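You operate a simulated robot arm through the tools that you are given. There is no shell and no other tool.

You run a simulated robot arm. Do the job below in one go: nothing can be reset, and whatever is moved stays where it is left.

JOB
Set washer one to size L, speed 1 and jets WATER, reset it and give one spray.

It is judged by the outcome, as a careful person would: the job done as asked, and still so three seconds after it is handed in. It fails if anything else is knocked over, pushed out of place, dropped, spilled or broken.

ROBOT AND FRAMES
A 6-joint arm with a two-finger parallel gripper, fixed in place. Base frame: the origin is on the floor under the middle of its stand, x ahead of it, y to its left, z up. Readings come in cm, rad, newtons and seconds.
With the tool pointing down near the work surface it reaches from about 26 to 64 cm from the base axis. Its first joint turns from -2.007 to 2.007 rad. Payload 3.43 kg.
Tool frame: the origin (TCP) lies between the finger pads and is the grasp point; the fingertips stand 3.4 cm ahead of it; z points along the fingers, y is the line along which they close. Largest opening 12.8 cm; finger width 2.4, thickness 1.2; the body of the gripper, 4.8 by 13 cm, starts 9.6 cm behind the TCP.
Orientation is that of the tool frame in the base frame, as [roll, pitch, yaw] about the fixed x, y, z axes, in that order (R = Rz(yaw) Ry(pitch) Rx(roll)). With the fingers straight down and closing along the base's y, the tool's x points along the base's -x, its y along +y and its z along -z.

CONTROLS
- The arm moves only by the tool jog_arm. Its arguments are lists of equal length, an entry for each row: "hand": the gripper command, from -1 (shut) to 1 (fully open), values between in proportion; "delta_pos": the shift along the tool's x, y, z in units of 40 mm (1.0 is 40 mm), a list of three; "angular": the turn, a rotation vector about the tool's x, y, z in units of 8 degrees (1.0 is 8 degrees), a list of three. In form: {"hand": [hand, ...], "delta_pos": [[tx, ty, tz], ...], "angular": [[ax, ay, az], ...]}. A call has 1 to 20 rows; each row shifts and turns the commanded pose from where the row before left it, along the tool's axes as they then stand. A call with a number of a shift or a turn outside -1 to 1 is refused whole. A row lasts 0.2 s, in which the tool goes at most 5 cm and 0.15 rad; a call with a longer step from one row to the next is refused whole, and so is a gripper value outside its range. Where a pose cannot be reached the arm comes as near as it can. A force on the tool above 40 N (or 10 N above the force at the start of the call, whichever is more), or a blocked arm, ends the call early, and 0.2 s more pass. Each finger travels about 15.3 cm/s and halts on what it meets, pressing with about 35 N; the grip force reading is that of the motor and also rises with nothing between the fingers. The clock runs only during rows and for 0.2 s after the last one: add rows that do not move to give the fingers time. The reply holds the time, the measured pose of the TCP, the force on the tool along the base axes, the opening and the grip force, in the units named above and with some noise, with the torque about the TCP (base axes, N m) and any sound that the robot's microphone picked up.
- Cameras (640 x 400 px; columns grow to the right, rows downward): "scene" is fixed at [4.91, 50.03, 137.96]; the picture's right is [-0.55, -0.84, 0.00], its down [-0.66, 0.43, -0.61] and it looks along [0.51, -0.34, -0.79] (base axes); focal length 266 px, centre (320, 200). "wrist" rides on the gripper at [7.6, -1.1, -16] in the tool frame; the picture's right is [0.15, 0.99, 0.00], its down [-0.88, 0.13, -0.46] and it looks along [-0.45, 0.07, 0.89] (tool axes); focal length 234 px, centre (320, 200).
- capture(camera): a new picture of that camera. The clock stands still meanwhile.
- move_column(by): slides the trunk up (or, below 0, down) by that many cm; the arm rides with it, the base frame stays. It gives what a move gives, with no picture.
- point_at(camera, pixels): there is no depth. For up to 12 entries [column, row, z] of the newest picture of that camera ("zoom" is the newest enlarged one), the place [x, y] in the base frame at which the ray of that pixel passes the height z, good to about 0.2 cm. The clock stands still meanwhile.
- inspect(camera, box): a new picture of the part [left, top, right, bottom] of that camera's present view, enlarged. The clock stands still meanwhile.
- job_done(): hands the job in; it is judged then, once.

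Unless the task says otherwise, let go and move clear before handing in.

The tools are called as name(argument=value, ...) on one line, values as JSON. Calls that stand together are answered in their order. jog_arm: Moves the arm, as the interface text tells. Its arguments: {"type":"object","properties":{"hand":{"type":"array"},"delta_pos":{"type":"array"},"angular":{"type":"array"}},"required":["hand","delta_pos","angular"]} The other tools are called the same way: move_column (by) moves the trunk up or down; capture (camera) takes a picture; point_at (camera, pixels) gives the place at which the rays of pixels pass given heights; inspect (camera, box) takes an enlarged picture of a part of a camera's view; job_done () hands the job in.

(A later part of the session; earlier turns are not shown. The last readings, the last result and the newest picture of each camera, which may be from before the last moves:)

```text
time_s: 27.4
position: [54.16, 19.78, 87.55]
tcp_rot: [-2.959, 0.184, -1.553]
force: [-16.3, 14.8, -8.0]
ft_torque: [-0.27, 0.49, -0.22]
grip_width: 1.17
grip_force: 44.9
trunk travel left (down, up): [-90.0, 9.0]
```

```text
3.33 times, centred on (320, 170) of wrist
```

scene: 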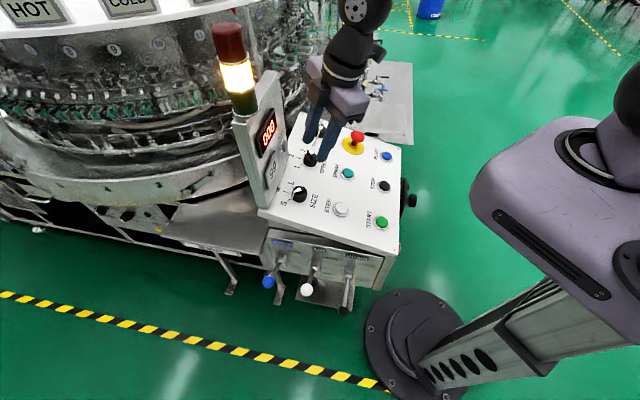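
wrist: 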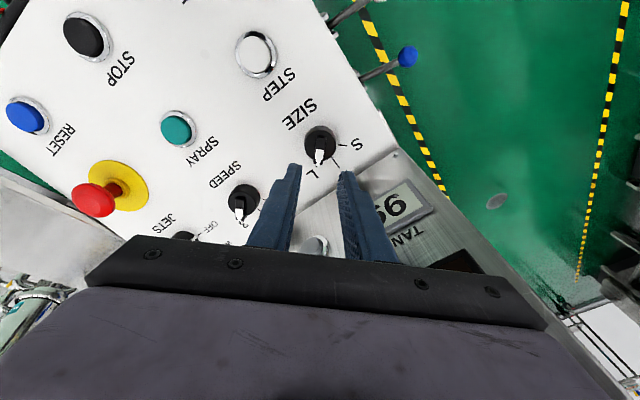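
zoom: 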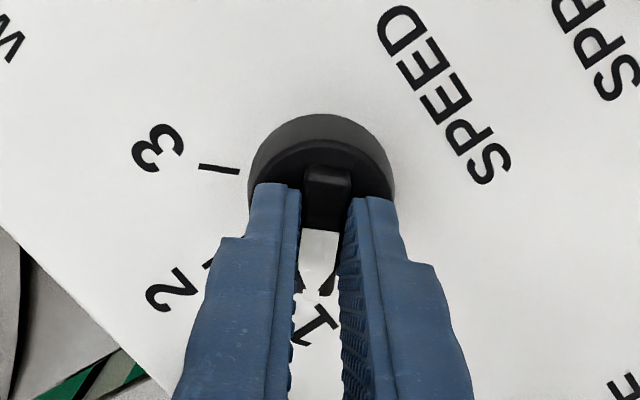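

The pointer aims at 1. I'll relax the lateral force a little (−x, +y), then open and retreat.

jog_arm(hand=[-1, -1, -0.8, -0.6, -0.5, -0.5, -0.5, -0.5, -0.5, -0.5, -0.5], delta_pos=[[-0.05, 0.055, 0], [0, 0, 0], [0, 0, 0], [0, 0, 0], [0, 0, 0], [0, 0, 0], [0, 0, -0.2], [0, 0, -0.5], [0, 0, -0.8], [0, 0, -0.8], [0, 0, 0]], angular=[[0, 0, 0], [0, 0, 0], [0, 0, 0], [0, 0, 0], [0, 0, 0], [0, 0, 0], [0, 0, 0], [0, 0, 0], [0, 0, 0], [0, 0, 0], [0, 0, 0]])

inspect(camera="wrist", box=[240, 80, 400, 240])

capture(camera="wrist")

capture(camera="scene")

```text
time_s: 29.8
position: [52.75, 18.06, 96.48]
tcp_rot: [-2.955, 0.186, -1.555]
force: [1.4, -0.2, -0.1]
ft_torque: [0.02, -0.01, -0.01]
grip_width: 3.21
grip_force: 0.1
trunk travel left (down, up): [-90.0, 9.0]
```

```text
2.50 times, centred on (320, 160) of wrist
```

zoom: 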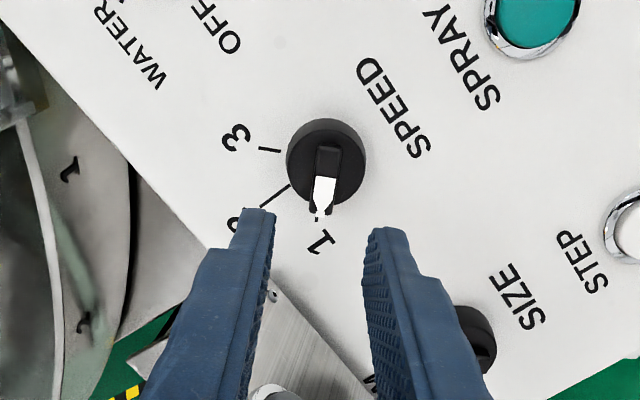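

```text
taken
```

wrist: 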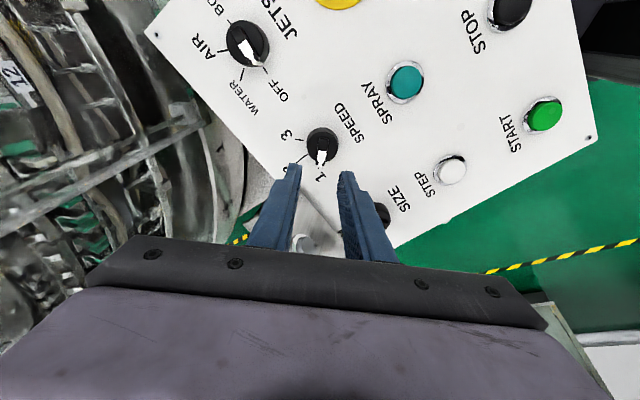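

```text
taken
```

scene: 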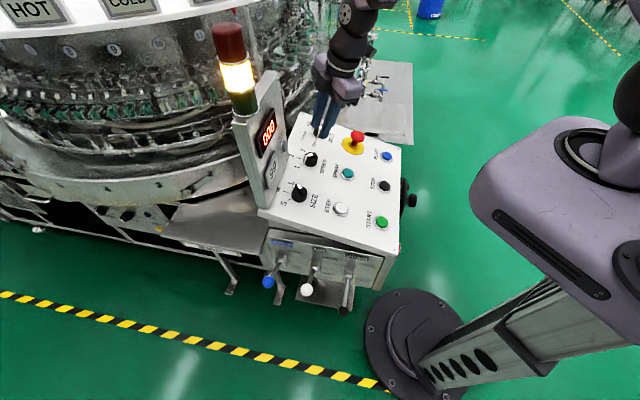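

SPEED now points at 1 (zoom (318,215) on the 1 tick). JETS is at about (247,43) in the wrist view, so I'll zoom in on it.

inspect(camera="wrist", box=[190, 0, 310, 120])

point_at(camera="wrist", pixels=[[320, 144, 83], [248, 43, 83], [407, 80, 79]])

inspect(camera="scene", box=[280, 80, 400, 180])

```text
3.33 times, centred on (250, 60) of wrist
```

zoom: 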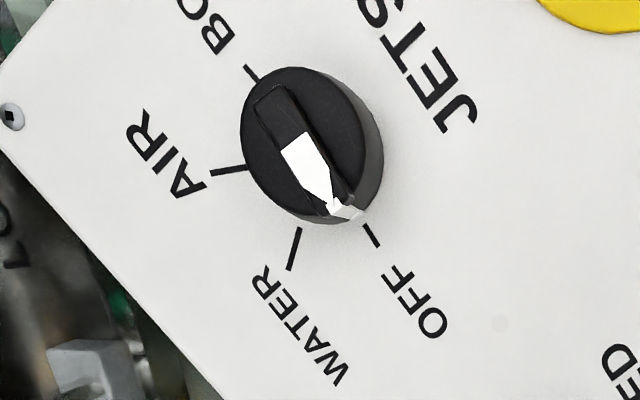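

```text
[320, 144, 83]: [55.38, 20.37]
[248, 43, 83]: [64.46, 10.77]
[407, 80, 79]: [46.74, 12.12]
```

```text
4.00 times, centred on (340, 130) of scene
```

zoom: 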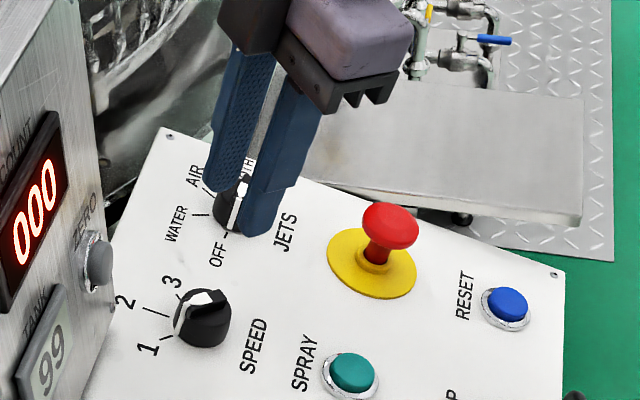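

JETS points to OFF, and WATER is the next tick clockwise. I'll move over JETS ([+9.4, −9.6]) at this height, then turn another −45° to square with its bar.

jog_arm(hand=[-0.5, -0.5, -0.5, -0.5, -0.5, -0.5, -0.5, -0.5, -0.5, -0.5, -0.5], delta_pos=[[0.6, -0.59, 0], [0.6, -0.59, 0], [0.6, -0.59, 0], [0.6, -0.59, 0], [0, 0, 0], [0, 0, 0], [0, 0, 0], [0, 0, 0], [0, 0, 0], [0, 0, 0], [0, 0, 0]], angular=[[0, 0, 0], [0, 0, 0], [0, 0, 0], [0, 0, 0], [0, 0, -0.9375], [0, 0, -0.9375], [0, 0, -0.9375], [0, 0, -0.9375], [0, 0, -0.9375], [0, 0, -0.9375], [0, 0, 0]])

capture(camera="wrist")

inspect(camera="wrist", box=[240, 80, 400, 240])

inspect(camera="scene", box=[260, 20, 420, 180])

```text
time_s: 32.2
position: [62.0, 8.73, 96.45]
tcp_rot: [-2.876, -0.001, -0.782]
force: [0.4, 0.3, 0.2]
ft_torque: [0.02, -0.01, 0.01]
grip_width: 3.22
grip_force: 0.0
trunk travel left (down, up): [-90.0, 9.0]
```

```text
taken
```

wrist: 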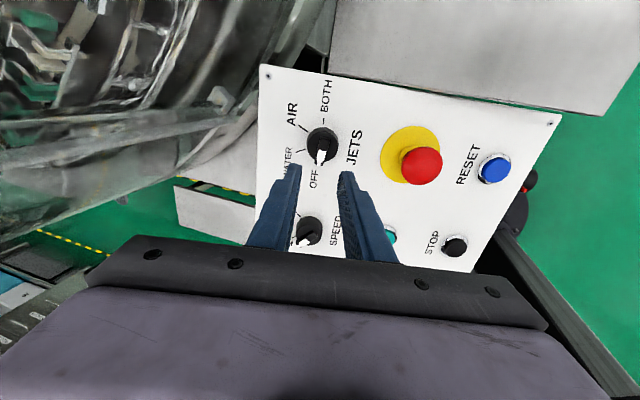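

```text
2.50 times, centred on (320, 160) of wrist
```

zoom: 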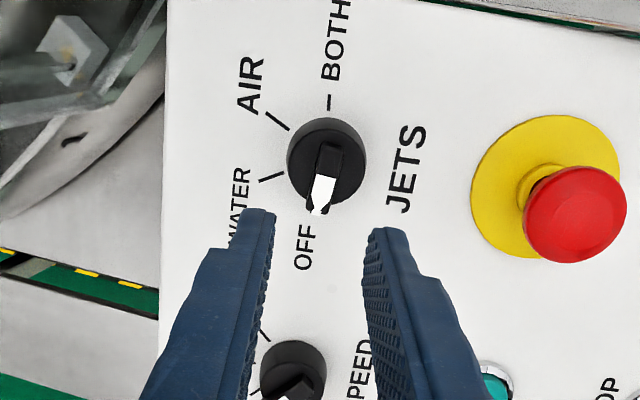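

```text
2.50 times, centred on (340, 100) of scene
```

zoom: 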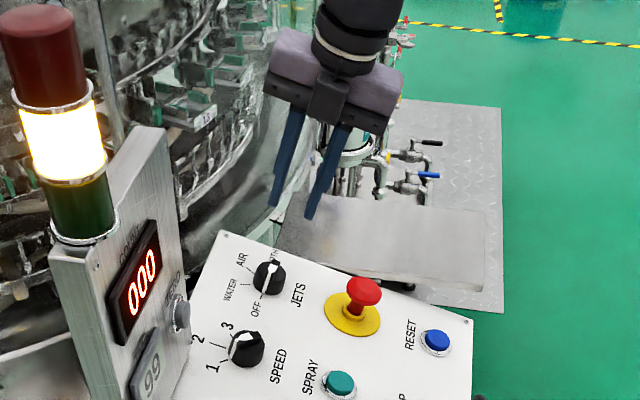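

JETS is aligned on its bar, with the WATER tick about 60° clockwise of OFF. I'll descend 7 cm with a small +y correction.

jog_arm(hand=[-0.5, -0.5, -0.5, -0.5, -0.5], delta_pos=[[0.03, 0.05, 0.3], [0, 0, 0.5], [0, 0, 0.5], [0, 0, 0.45], [0, 0, 0]], angular=[[0, 0, 0], [0, 0, 0], [0, 0, 0], [0, 0, 0], [0, 0, 0]])

inspect(camera="wrist", box=[260, 110, 380, 230])

inspect(camera="scene", box=[280, 90, 370, 180])

```text
time_s: 33.4
position: [63.23, 9.76, 89.64]
tcp_rot: [-2.877, 0.0, -0.784]
force: [-0.4, 0.8, 0.1]
ft_torque: [0.0, -0.02, -0.02]
grip_width: 3.2
grip_force: 0.1
trunk travel left (down, up): [-90.0, 9.0]
```

```text
3.33 times, centred on (320, 170) of wrist
```

zoom: 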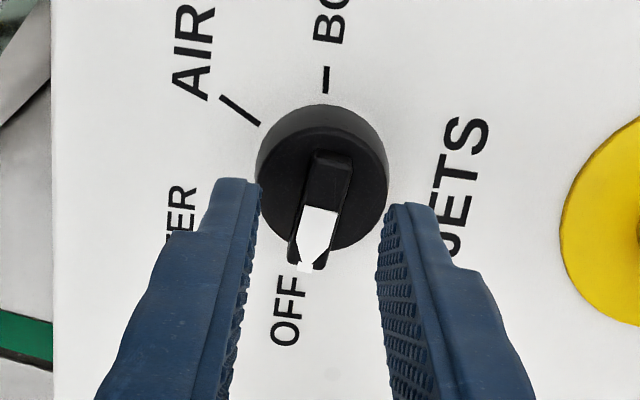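

```text
4.44 times, centred on (325, 135) of scene
```

zoom: 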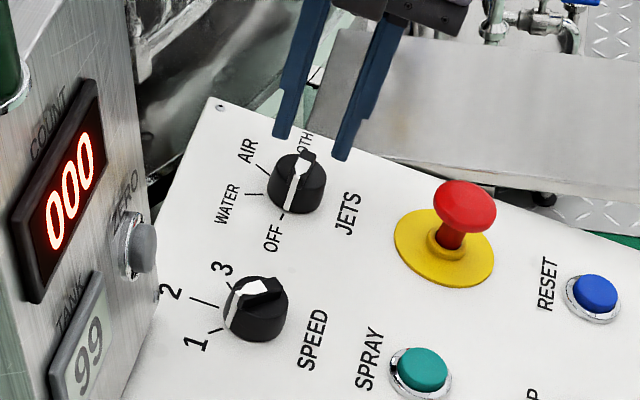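

The bar is centred in y and about 0.35 cm off along −x. I'll correct that and descend the last 1.9 cm.

jog_arm(hand=[-0.5, -0.5, -0.5, -0.5, -0.5], delta_pos=[[-0.08, 0, 0.15], [0, 0, 0.15], [0, 0, 0.1], [0, 0, 0.08], [0, 0, 0]], angular=[[0, 0, 0], [0, 0, 0], [0, 0, 0], [0, 0, 0], [0, 0, 0]])

inspect(camera="wrist", box=[260, 110, 380, 230])

inspect(camera="scene", box=[280, 90, 370, 180])

```text
time_s: 34.6
position: [63.4, 10.18, 87.82]
tcp_rot: [-2.875, -0.001, -0.784]
force: [-0.2, 0.9, -0.1]
ft_torque: [0.03, -0.02, -0.01]
grip_width: 3.21
grip_force: 0.0
trunk travel left (down, up): [-90.0, 9.0]
```

```text
3.33 times, centred on (320, 170) of wrist
```

zoom: 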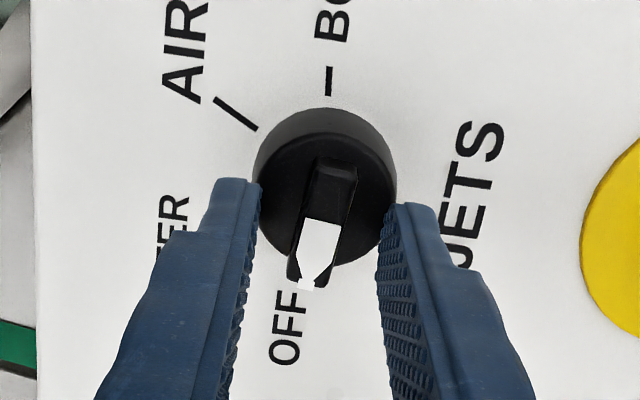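

```text
4.44 times, centred on (325, 135) of scene
```

zoom: 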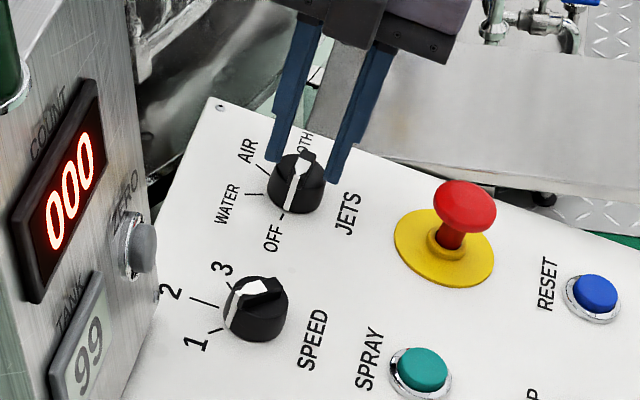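

The bar is turned about 5° from the tool axis (zoom (340,158)→(305,288)), so I'll rotate +5° to match, lower 0.12 cm and close.

jog_arm(hand=[-0.5, -0.5, -0.65, -0.75, -0.85, -1, -1, -1], delta_pos=[[0, 0, 0], [0, 0, 0.03], [0, 0, 0], [0, 0, 0], [0, 0, 0], [0, 0, 0], [0, 0, 0], [0, 0, 0]], angular=[[0, 0, 0.6], [0, 0, 0], [0, 0, 0], [0, 0, 0], [0, 0, 0], [0, 0, 0], [0, 0, 0], [0, 0, 0]])

inspect(camera="wrist", box=[260, 110, 380, 230])

```text
time_s: 36.4
position: [63.49, 10.22, 87.88]
tcp_rot: [-2.877, 0.023, -0.864]
force: [0.3, -0.7, 0.6]
ft_torque: [0.21, 0.39, -1.08]
grip_width: 1.17
grip_force: 44.7
trunk travel left (down, up): [-90.0, 9.0]
```

```text
3.33 times, centred on (320, 170) of wrist
```

zoom: 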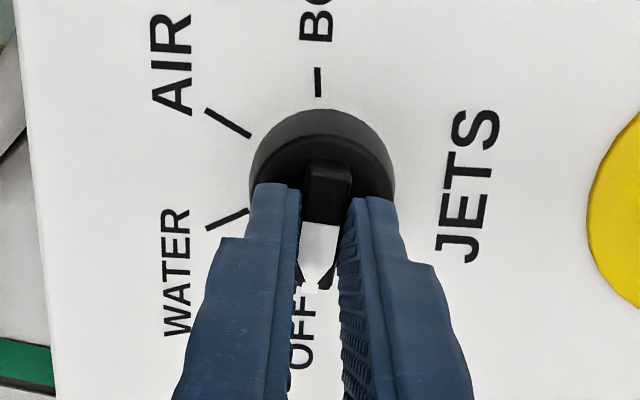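

JETS is gripped. The WATER tick measures about 57° clockwise from here, so I'll rotate +57.6° and check the pointer against it.

jog_arm(hand=[-1, -1, -1, -1, -1, -1, -1], delta_pos=[[0, 0, 0], [0, 0, 0], [0, 0, 0], [0, 0, 0], [0, 0, 0], [0, 0, 0], [0, 0, 0]], angular=[[0, 0, 0.6], [0, 0, 0.6], [0, 0, 0.6], [0, 0, 0.6], [0, 0, 0.6], [0, 0, 0.6], [0, 0, 0]])

```text
time_s: 38.0
position: [63.54, 10.32, 87.84]
tcp_rot: [-2.916, 0.144, -1.357]
force: [6.1, 4.8, 7.1]
ft_torque: [-0.24, -0.34, -0.1]
grip_width: 1.19
grip_force: 44.6
trunk travel left (down, up): [-90.0, 9.0]
```

Forces are low at the halfway point, so I'll do the second half of the turn.

jog_arm(hand=[-1, -1, -1, -1, -1, -1, -1], delta_pos=[[0, 0, 0], [0, 0, 0], [0, 0, 0], [0, 0, 0], [0, 0, 0], [0, 0, 0], [0, 0, 0]], angular=[[0, 0, 0.6], [0, 0, 0.6], [0, 0, 0.6], [0, 0, 0.6], [0, 0, 0.6], [0, 0, 0.6], [0, 0, 0]])

inspect(camera="wrist", box=[260, 110, 380, 230])

inspect(camera="scene", box=[280, 90, 370, 180])

```text
time_s: 39.6
position: [63.65, 10.33, 87.87]
tcp_rot: [-3.011, 0.235, -1.859]
force: [13.8, 9.0, 12.5]
ft_torque: [-0.49, -0.13, -0.05]
grip_width: 1.19
grip_force: 44.9
trunk travel left (down, up): [-90.0, 9.0]
```

```text
3.33 times, centred on (320, 170) of wrist
```

zoom: 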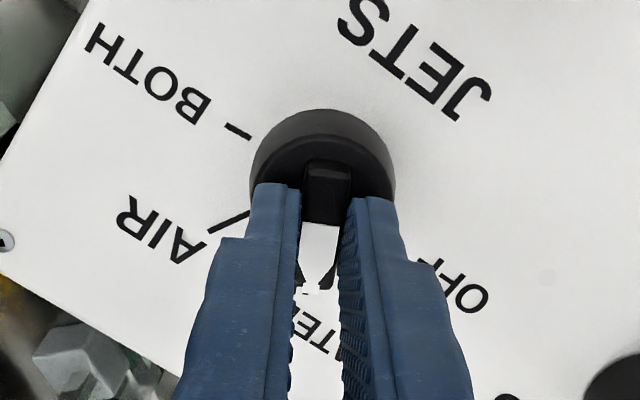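

```text
4.44 times, centred on (325, 135) of scene
```

zoom: 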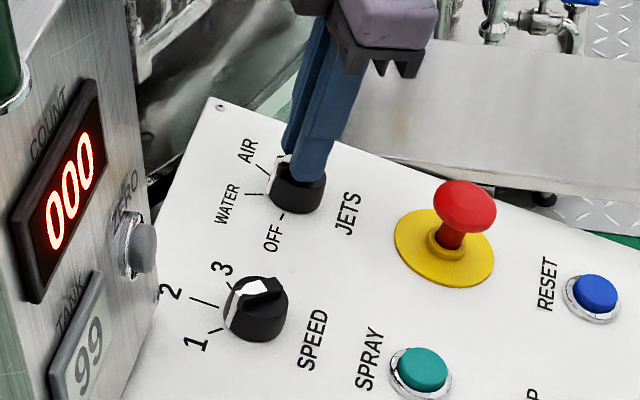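

AIR measures about 53° and BOTH about 113° from the pointer, so the pointer is on WATER. I'll open and back off to check.

jog_arm(hand=[-1, -1, -0.8, -0.6, -0.5, -0.5, -0.5, -0.5, -0.5, -0.5, -0.5], delta_pos=[[-0.03, -0.02, -0.02], [0, 0, 0], [0, 0, 0], [0, 0, 0], [0, 0, 0], [0, 0, 0], [0, 0, -0.2], [0, 0, -0.5], [0, 0, -0.8], [0, 0, -0.8], [0, 0, 0]], angular=[[0, 0, 0], [0, 0, 0], [0, 0, 0], [0, 0, 0], [0, 0, 0], [0, 0, 0], [0, 0, 0], [0, 0, 0], [0, 0, 0], [0, 0, 0], [0, 0, 0]])

inspect(camera="wrist", box=[240, 80, 400, 240])

capture(camera="wrist")

inspect(camera="scene", box=[270, 90, 410, 230])

```text
time_s: 42.0
position: [62.0, 8.42, 96.63]
tcp_rot: [-3.018, 0.234, -1.859]
force: [-0.4, -0.1, 0.0]
ft_torque: [-0.01, 0.01, 0.01]
grip_width: 3.24
grip_force: 0.1
trunk travel left (down, up): [-90.0, 9.0]
```

```text
2.50 times, centred on (320, 160) of wrist
```

zoom: 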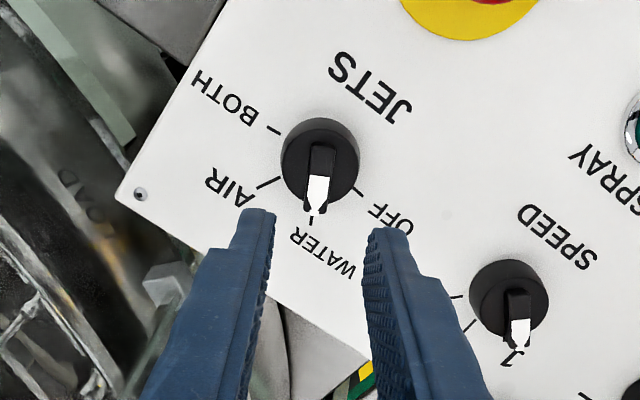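

```text
taken
```

wrist: 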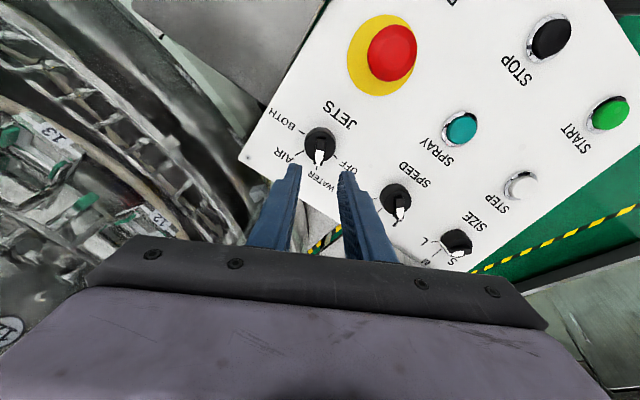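

```text
2.86 times, centred on (340, 160) of scene
```

zoom: 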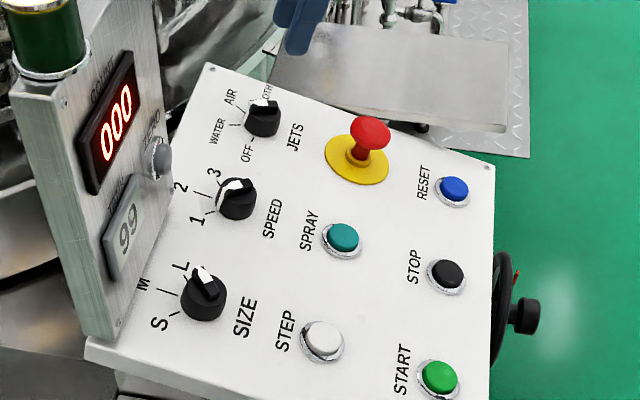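

All three knobs read as asked: SIZE L, SPEED 1, JETS WATER. Before going to RESET I need the e-stop's top height and fresh button positions.

capture(camera="scene")

point_at(camera="scene", pixels=[[357, 133, 82], [357, 133, 90], [387, 156, 74], [387, 156, 78], [347, 173, 77], [347, 173, 81]])

point_at(camera="wrist", pixels=[[392, 52, 82], [392, 52, 90], [460, 130, 77], [460, 130, 81], [552, 37, 74], [552, 37, 78]])

```text
taken
```

scene: 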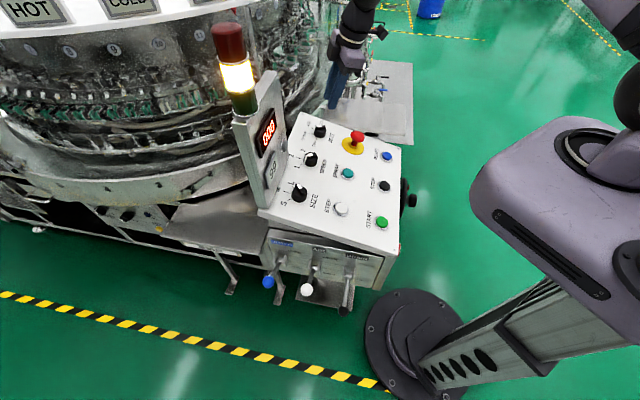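

```text
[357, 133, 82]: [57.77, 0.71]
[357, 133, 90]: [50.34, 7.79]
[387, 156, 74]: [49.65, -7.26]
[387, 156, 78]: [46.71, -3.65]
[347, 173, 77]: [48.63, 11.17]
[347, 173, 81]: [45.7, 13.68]
```

```text
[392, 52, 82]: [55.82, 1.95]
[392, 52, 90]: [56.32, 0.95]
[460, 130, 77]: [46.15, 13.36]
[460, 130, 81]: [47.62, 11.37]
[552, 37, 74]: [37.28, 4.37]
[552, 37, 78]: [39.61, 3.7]
```

The e-stop top is at z≈84, so parallel motion with tips near 91–93 clears it. I'll square the tool to nominal (+28.4°), close the fingers, and slide 24 cm down the panel to above RESET at about [48.2, −5.4, 76].

jog_arm(hand=[-0.7, -1, -1, -1, -1, -1, -1, -1, -1, -1, -1, -1], delta_pos=[[0, 0, -0.2], [0, 0, 0], [0, 0, 0], [0, 0, 0], [0.865, 0, 0], [0.865, 0, 0], [0.865, 0, 0], [0.865, 0, 0], [0.865, 0, 0], [0.865, 0, 0], [0.865, 0, 0], [0, 0, 0]], angular=[[0, 0, 0.89], [0, 0, 0.89], [0, 0, 0.89], [0, 0, 0.89], [0, 0, 0], [0, 0, 0], [0, 0, 0], [0, 0, 0], [0, 0, 0], [0, 0, 0], [0, 0, 0], [0, 0, 0]])

capture(camera="wrist")

capture(camera="scene")

```text
time_s: 44.6
position: [44.59, -8.04, 91.12]
tcp_rot: [3.139, 0.265, -2.373]
force: [0.4, 1.3, -0.5]
ft_torque: [-0.03, -0.02, 0.01]
grip_width: 0.0
grip_force: 32.8
trunk travel left (down, up): [-90.0, 9.0]
```

```text
taken
```

wrist: 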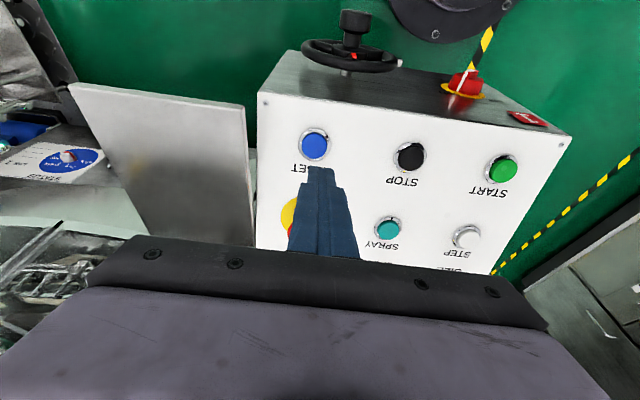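

```text
taken
```

scene: 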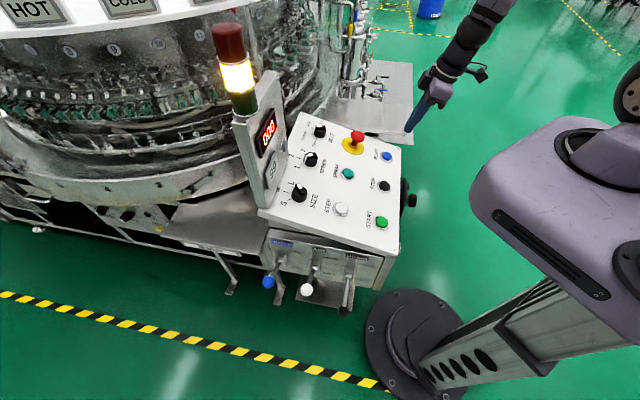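

RESET is at (314,142), about 0.7 cm to the −y side of the tool axis. I'll correct that and descend 9.6 cm to hover over the cap.

jog_arm(hand=[-1, -1, -1, -1, -1], delta_pos=[[-0.02, -0.18, 0.5], [0, 0, 0.7], [0, 0, 0.7], [0, 0, 0.5], [0, 0, 0]], angular=[[0, 0, 0], [0, 0, 0], [0, 0, 0], [0, 0, 0], [0, 0, 0]])

inspect(camera="wrist", box=[240, 90, 400, 250])

inspect(camera="scene", box=[340, 110, 430, 200])

```text
time_s: 45.8
position: [46.94, -6.72, 81.81]
tcp_rot: [3.138, 0.264, -2.372]
force: [0.2, -0.1, -0.1]
ft_torque: [0.01, 0.01, 0.03]
grip_width: 0.0
grip_force: 32.6
trunk travel left (down, up): [-90.0, 9.0]
```

```text
2.50 times, centred on (320, 170) of wrist
```

zoom: 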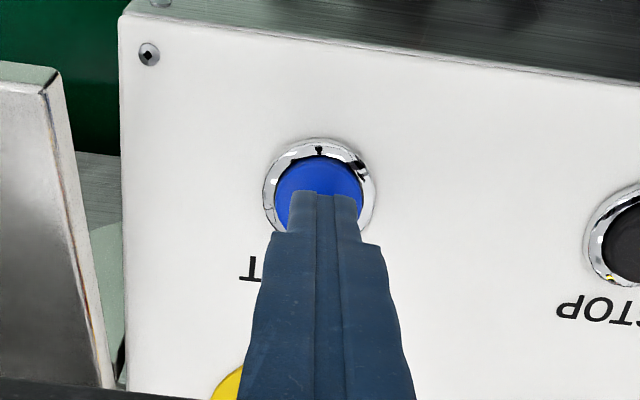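

```text
4.44 times, centred on (385, 155) of scene
```

zoom: 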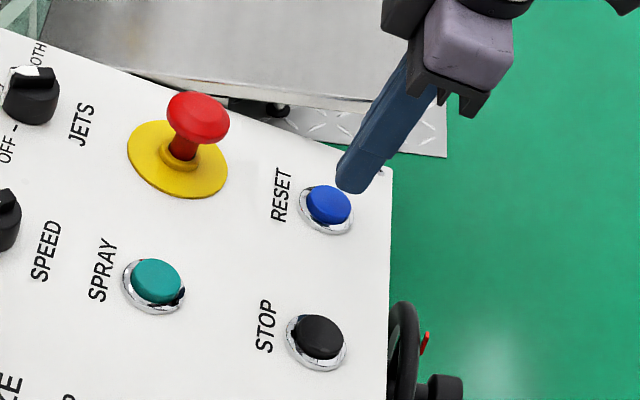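

The tip is centred over the RESET cap, with about 2.6 cm to go. I'll nudge −x 0.15 cm, lower 1.8 cm and check the readings.

jog_arm(hand=[-1, -1, -1, -1, -1], delta_pos=[[-0.04, 0, 0.15], [0, 0, 0.1], [0, 0, 0.1], [0, 0, 0.1], [0, 0, 0]], angular=[[0, 0, 0], [0, 0, 0], [0, 0, 0], [0, 0, 0], [0, 0, 0]])

inspect(camera="wrist", box=[260, 110, 380, 230])

inspect(camera="scene", box=[360, 130, 420, 190])

```text
time_s: 47.0
position: [47.57, -6.21, 80.17]
tcp_rot: [3.135, 0.266, -2.37]
force: [0.1, -0.1, 0.0]
ft_torque: [0.0, 0.02, -0.02]
grip_width: 0.0
grip_force: 32.8
trunk travel left (down, up): [-90.0, 9.0]
```

```text
3.33 times, centred on (320, 170) of wrist
```

zoom: 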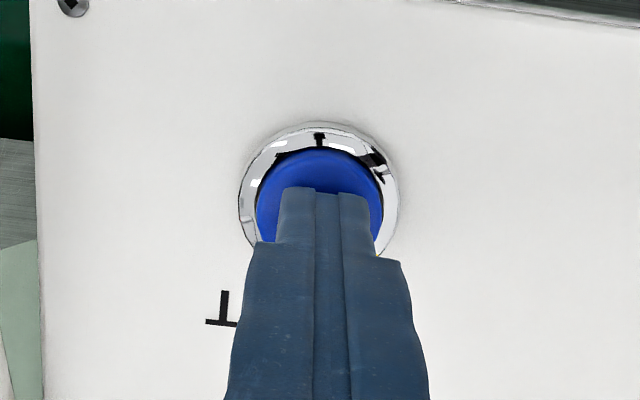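

```text
6.67 times, centred on (390, 160) of scene
```

zoom: 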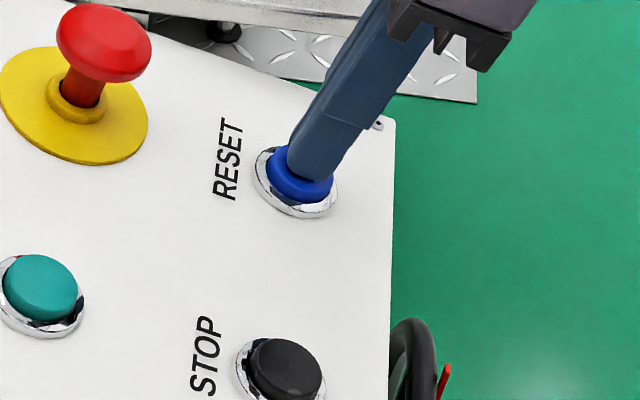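

The tip is just above the blue cap and centred. I'll press in small 0.2 cm steps, watching force and sound.

jog_arm(hand=[-1, -1, -1, -1], delta_pos=[[0, 0, 0.05], [0, 0, 0.05], [0, 0, 0.05], [0, 0, 0]], angular=[[0, 0, 0], [0, 0, 0], [0, 0, 0], [0, 0, 0]])

```text
time_s: 48.0
position: [47.74, -6.08, 79.72]
tcp_rot: [3.138, 0.265, -2.372]
force: [-0.7, -1.5, 5.6]
ft_torque: [-0.01, -0.02, -0.04]
grip_width: 0.0
grip_force: 33.2
trunk travel left (down, up): [-90.0, 9.0]
heard: click
```

A click was heard at 5.6 N of press force. I'll check the picture, then release by backing off.

capture(camera="scene")

jog_arm(hand=[-1, -1, -1, -1, -1, -1], delta_pos=[[0, 0, -0.1], [0, 0, -0.3], [0, 0, -0.6], [0, 0, -0.8], [0, 0, -0.8], [0, 0, 0]], angular=[[0, 0, 0], [0, 0, 0], [0, 0, 0], [0, 0, 0], [0, 0, 0], [0, 0, 0]])

capture(camera="scene")

capture(camera="wrist")

inspect(camera="scene", box=[220, 20, 320, 220])

```text
taken
```

scene: 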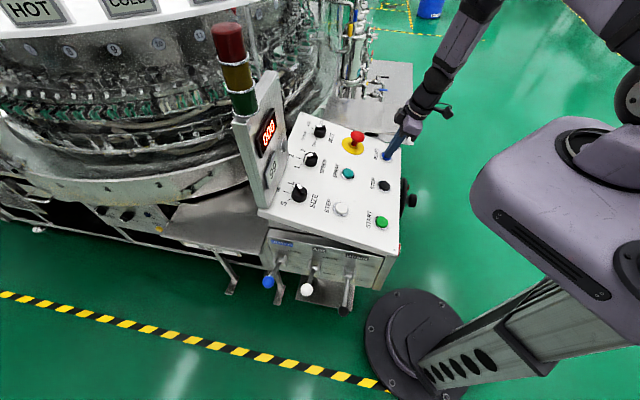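

```text
time_s: 49.4
position: [45.99, -7.94, 89.75]
tcp_rot: [3.137, 0.265, -2.372]
force: [0.0, -0.4, -0.1]
ft_torque: [0.02, 0.04, 0.0]
grip_width: 0.01
grip_force: 32.5
trunk travel left (down, up): [-90.0, 9.0]
```

```text
taken
```

scene: 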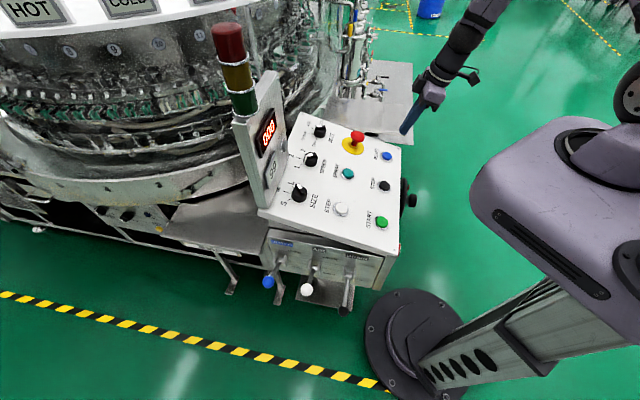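

```text
taken
```

wrist: 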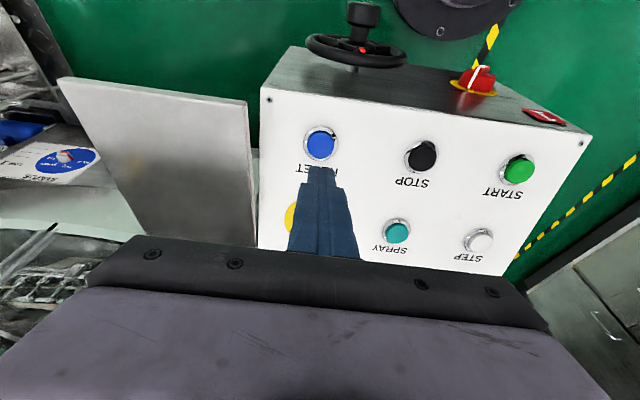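

```text
2.00 times, centred on (270, 120) of scene
```

zoom: 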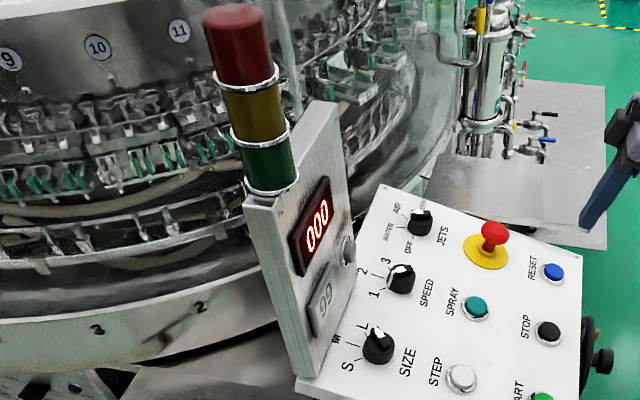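

The amber lamp went out, so the reset took effect. At (55,160) in the wrist view there is a blue round label I want to read before going to SPRAY.

inspect(camera="wrist", box=[0, 100, 130, 200])

inspect(camera="wrist", box=[420, 40, 600, 170])

inspect(camera="scene", box=[0, 0, 200, 100])

inspect(camera="scene", box=[240, 220, 400, 320])

```text
4.00 times, centred on (65, 150) of wrist
```

zoom: 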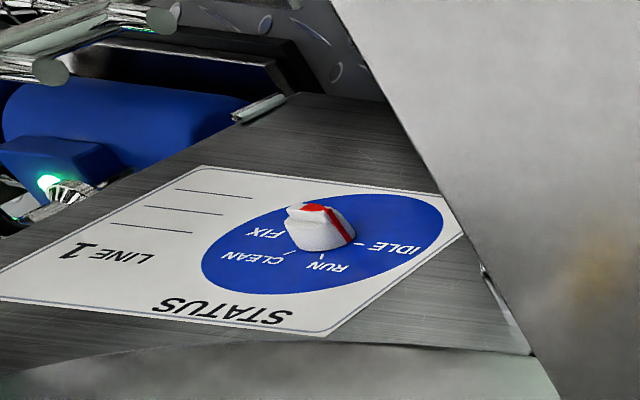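

```text
3.08 times, centred on (510, 105) of wrist
```

zoom: 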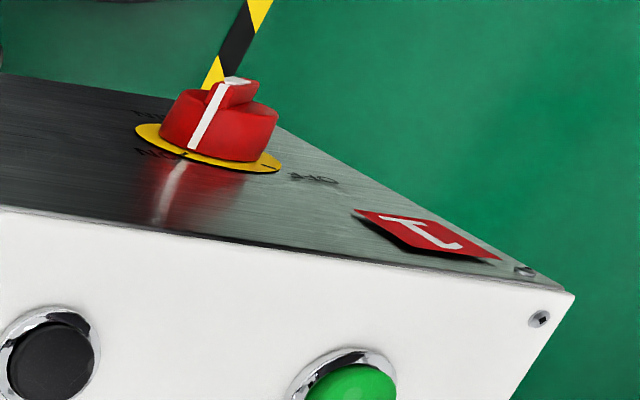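

```text
3.20 times, centred on (100, 50) of scene
```

zoom: 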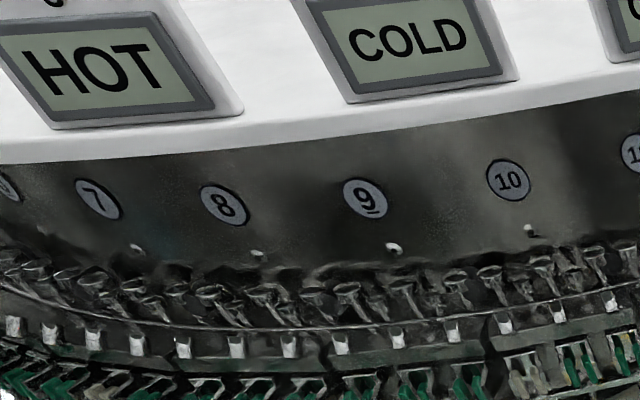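

```text
4.00 times, centred on (320, 270) of scene
```

zoom: 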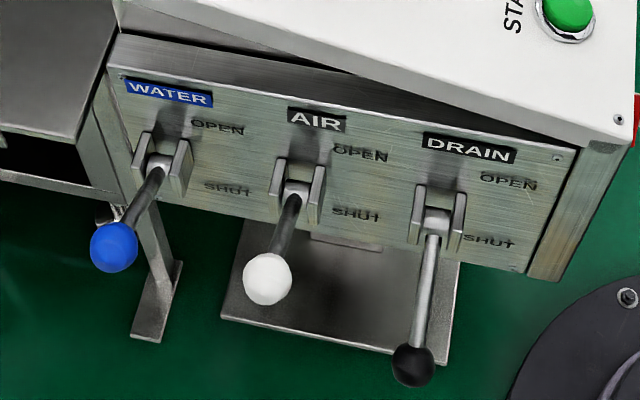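

The red plate shows "1" (washer one) and the isolator is ON, with nothing else needed there. Next I'll slide over to SPRAY at about [47.0, 12.4, 79.1], keeping the same height above the panel.

jog_arm(hand=[-1, -1, -1, -1, -1, -1], delta_pos=[[-0.59, 0.689, 0], [-0.59, 0.689, 0], [-0.59, 0.689, 0], [-0.59, 0.689, 0], [-0.59, 0.689, 0], [0, 0, 0]], angular=[[0, 0, 0], [0, 0, 0], [0, 0, 0], [0, 0, 0], [0, 0, 0], [0, 0, 0]])

capture(camera="wrist")

inspect(camera="scene", box=[280, 90, 410, 220])

```text
time_s: 50.8
position: [44.67, 9.83, 93.15]
tcp_rot: [3.138, 0.265, -2.371]
force: [0.0, -0.6, -0.2]
ft_torque: [0.02, 0.04, 0.02]
grip_width: 0.01
grip_force: 32.8
trunk travel left (down, up): [-90.0, 9.0]
```

```text
taken
```

wrist: 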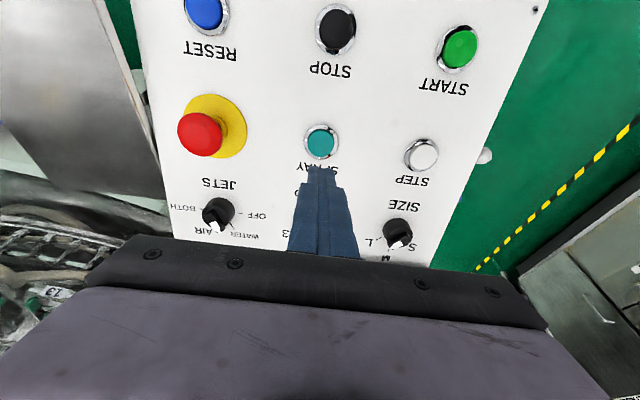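

```text
3.08 times, centred on (345, 155) of scene
```

zoom: 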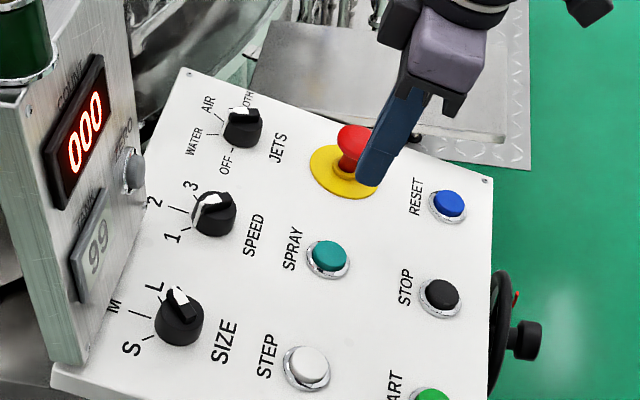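

SPRAY is at (321,142), nearly the same pixel RESET had at this height. I'll descend 8.8 cm and check.

jog_arm(hand=[-1, -1, -1, -1, -1], delta_pos=[[0.03, 0.01, 0.6], [0, 0, 0.6], [0, 0, 0.6], [0, 0, 0.4], [0, 0, 0]], angular=[[0, 0, 0], [0, 0, 0], [0, 0, 0], [0, 0, 0], [0, 0, 0]])

inspect(camera="wrist", box=[260, 110, 380, 230])

inspect(camera="scene", box=[320, 140, 380, 200])

```text
time_s: 52.0
position: [46.0, 11.67, 84.27]
tcp_rot: [3.138, 0.265, -2.37]
force: [0.6, 0.0, 0.8]
ft_torque: [-0.04, -0.02, 0.0]
grip_width: 0.0
grip_force: 32.8
trunk travel left (down, up): [-90.0, 9.0]
```

```text
3.33 times, centred on (320, 170) of wrist
```

zoom: 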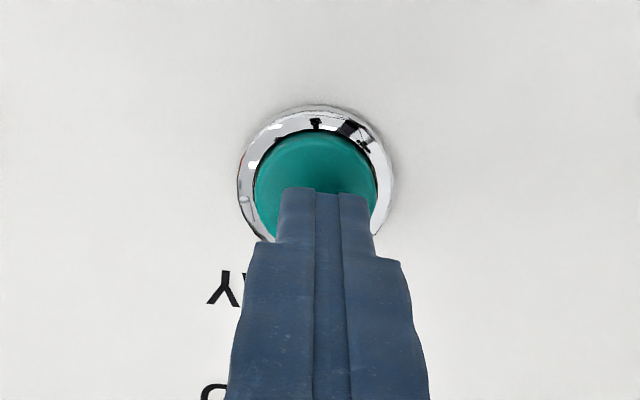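

```text
6.67 times, centred on (350, 170) of scene
```

zoom: 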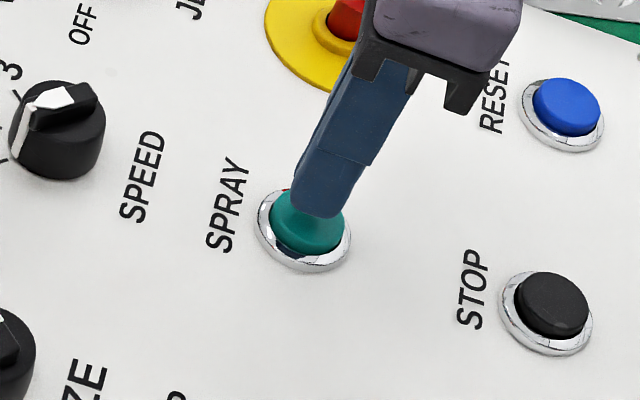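

The tip is over the SPRAY cap and slightly off in y. I'll shift −0.15 cm and approach 0.6 cm, not pressing yet.

jog_arm(hand=[-1, -1, -1], delta_pos=[[0, -0.035, 0.075], [0, 0, 0.075], [0, 0, 0]], angular=[[0, 0, 0], [0, 0, 0], [0, 0, 0]])

inspect(camera="wrist", box=[260, 110, 380, 230])

inspect(camera="scene", box=[320, 140, 380, 200])

```text
time_s: 52.8
position: [46.16, 11.56, 83.61]
tcp_rot: [3.138, 0.264, -2.371]
force: [-0.3, -0.1, -1.0]
ft_torque: [-0.01, 0.01, 0.0]
grip_width: 0.0
grip_force: 32.8
trunk travel left (down, up): [-90.0, 9.0]
```

```text
3.33 times, centred on (320, 170) of wrist
```

zoom: 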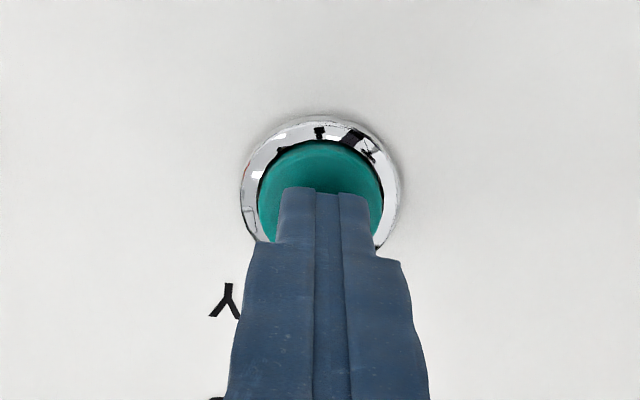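

```text
6.67 times, centred on (350, 170) of scene
```

zoom: 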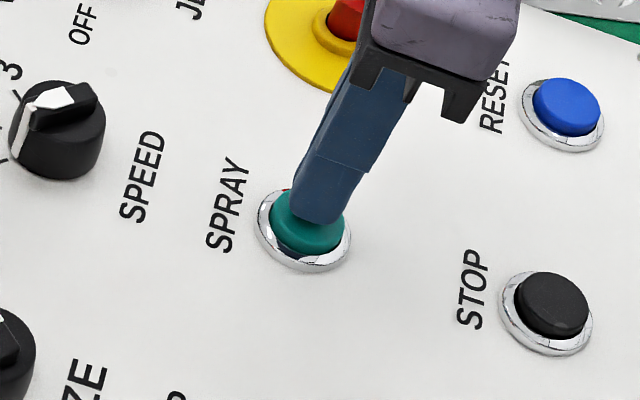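

Aligned with no contact yet (force ≈0). I'll press down 0.8 cm in small steps.

jog_arm(hand=[-1, -1, -1, -1], delta_pos=[[0, 0, 0.05], [0, 0, 0.05], [0, 0, 0.05], [0, 0, 0.05]], angular=[[0, 0, 0], [0, 0, 0], [0, 0, 0], [0, 0, 0]])

```text
time_s: 53.8
position: [46.31, 11.74, 83.06]
tcp_rot: [3.139, 0.265, -2.369]
force: [-1.6, -0.1, 3.6]
ft_torque: [-0.04, 0.05, 0.0]
grip_width: 0.0
grip_force: 33.0
trunk travel left (down, up): [-90.0, 9.0]
heard: click
```

A click was heard at 3.6 N. I'll check the scene, then release straight away by backing off.

capture(camera="scene")

jog_arm(hand=[-1, -1, -1, -1, -1, -1], delta_pos=[[0, 0, -0.2], [0, 0, -0.5], [0, 0, -0.8], [0, 0, -0.9], [0, 0, -0.9], [0, 0, 0]], angular=[[0, 0, 0], [0, 0, 0], [0, 0, 0], [0, 0, 0], [0, 0, 0], [0, 0, 0]])

capture(camera="scene")

inspect(camera="scene", box=[220, 20, 420, 240])

capture(camera="wrist")

```text
taken
```

scene: 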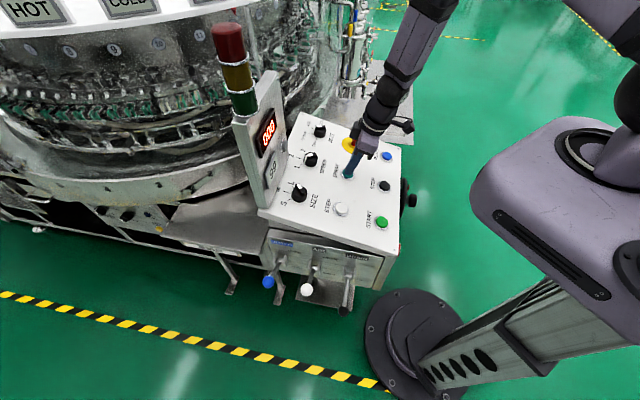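

```text
time_s: 55.2
position: [43.86, 9.12, 95.58]
tcp_rot: [3.137, 0.264, -2.372]
force: [0.6, 0.3, -0.1]
ft_torque: [-0.02, 0.01, 0.03]
grip_width: 0.0
grip_force: 32.7
trunk travel left (down, up): [-90.0, 9.0]
```

```text
taken
```

scene: 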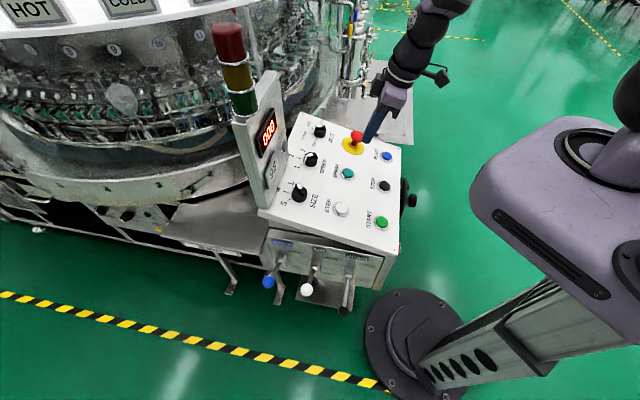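

```text
1.82 times, centred on (320, 130) of scene
```

zoom: 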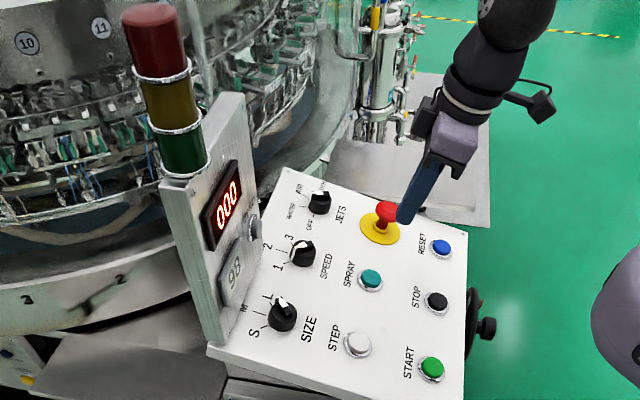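

```text
taken
```

wrist: 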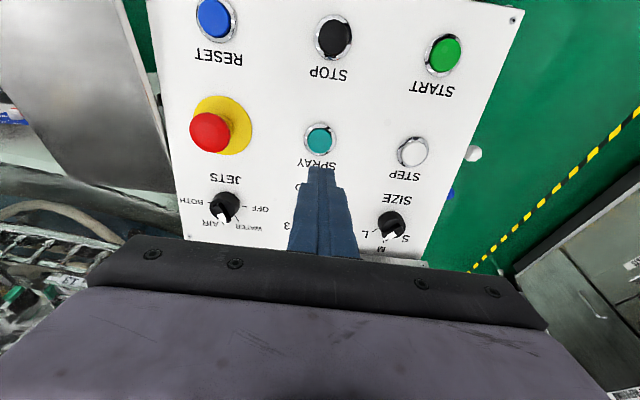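

SPRAY registered: TANK seems to read 98 and mist shows at (123,95). I'll zoom in to confirm TANK, the knob settings, and that nothing else changed.

inspect(camera="wrist", box=[180, 160, 270, 250])

inspect(camera="wrist", box=[340, 180, 440, 260])

inspect(camera="scene", box=[240, 90, 340, 220])

inspect(camera="scene", box=[280, 110, 340, 170])

```text
4.44 times, centred on (225, 205) of wrist
```

zoom: 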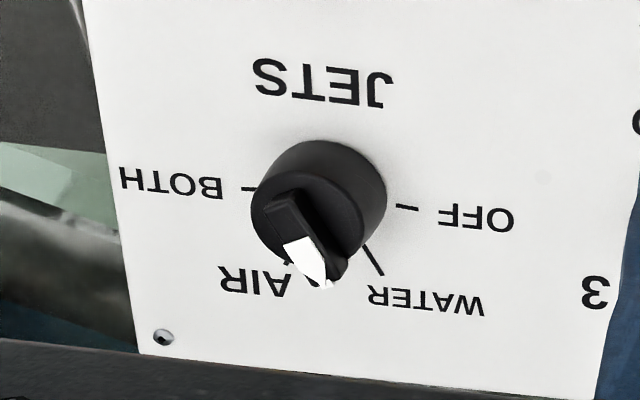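

```text
5.00 times, centred on (390, 220) of wrist
```

zoom: 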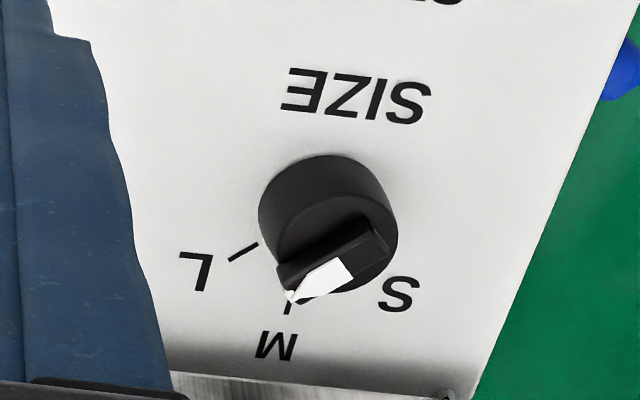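

```text
3.08 times, centred on (290, 155) of scene
```

zoom: 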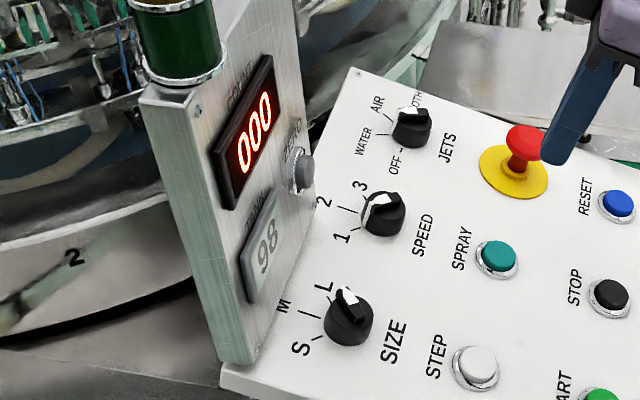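

```text
6.67 times, centred on (310, 140) of scene
```

zoom: 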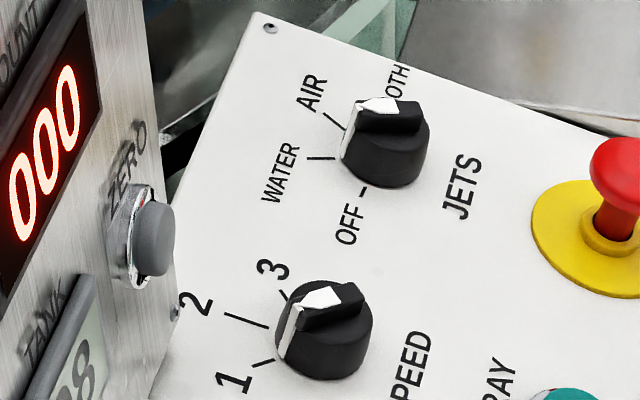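

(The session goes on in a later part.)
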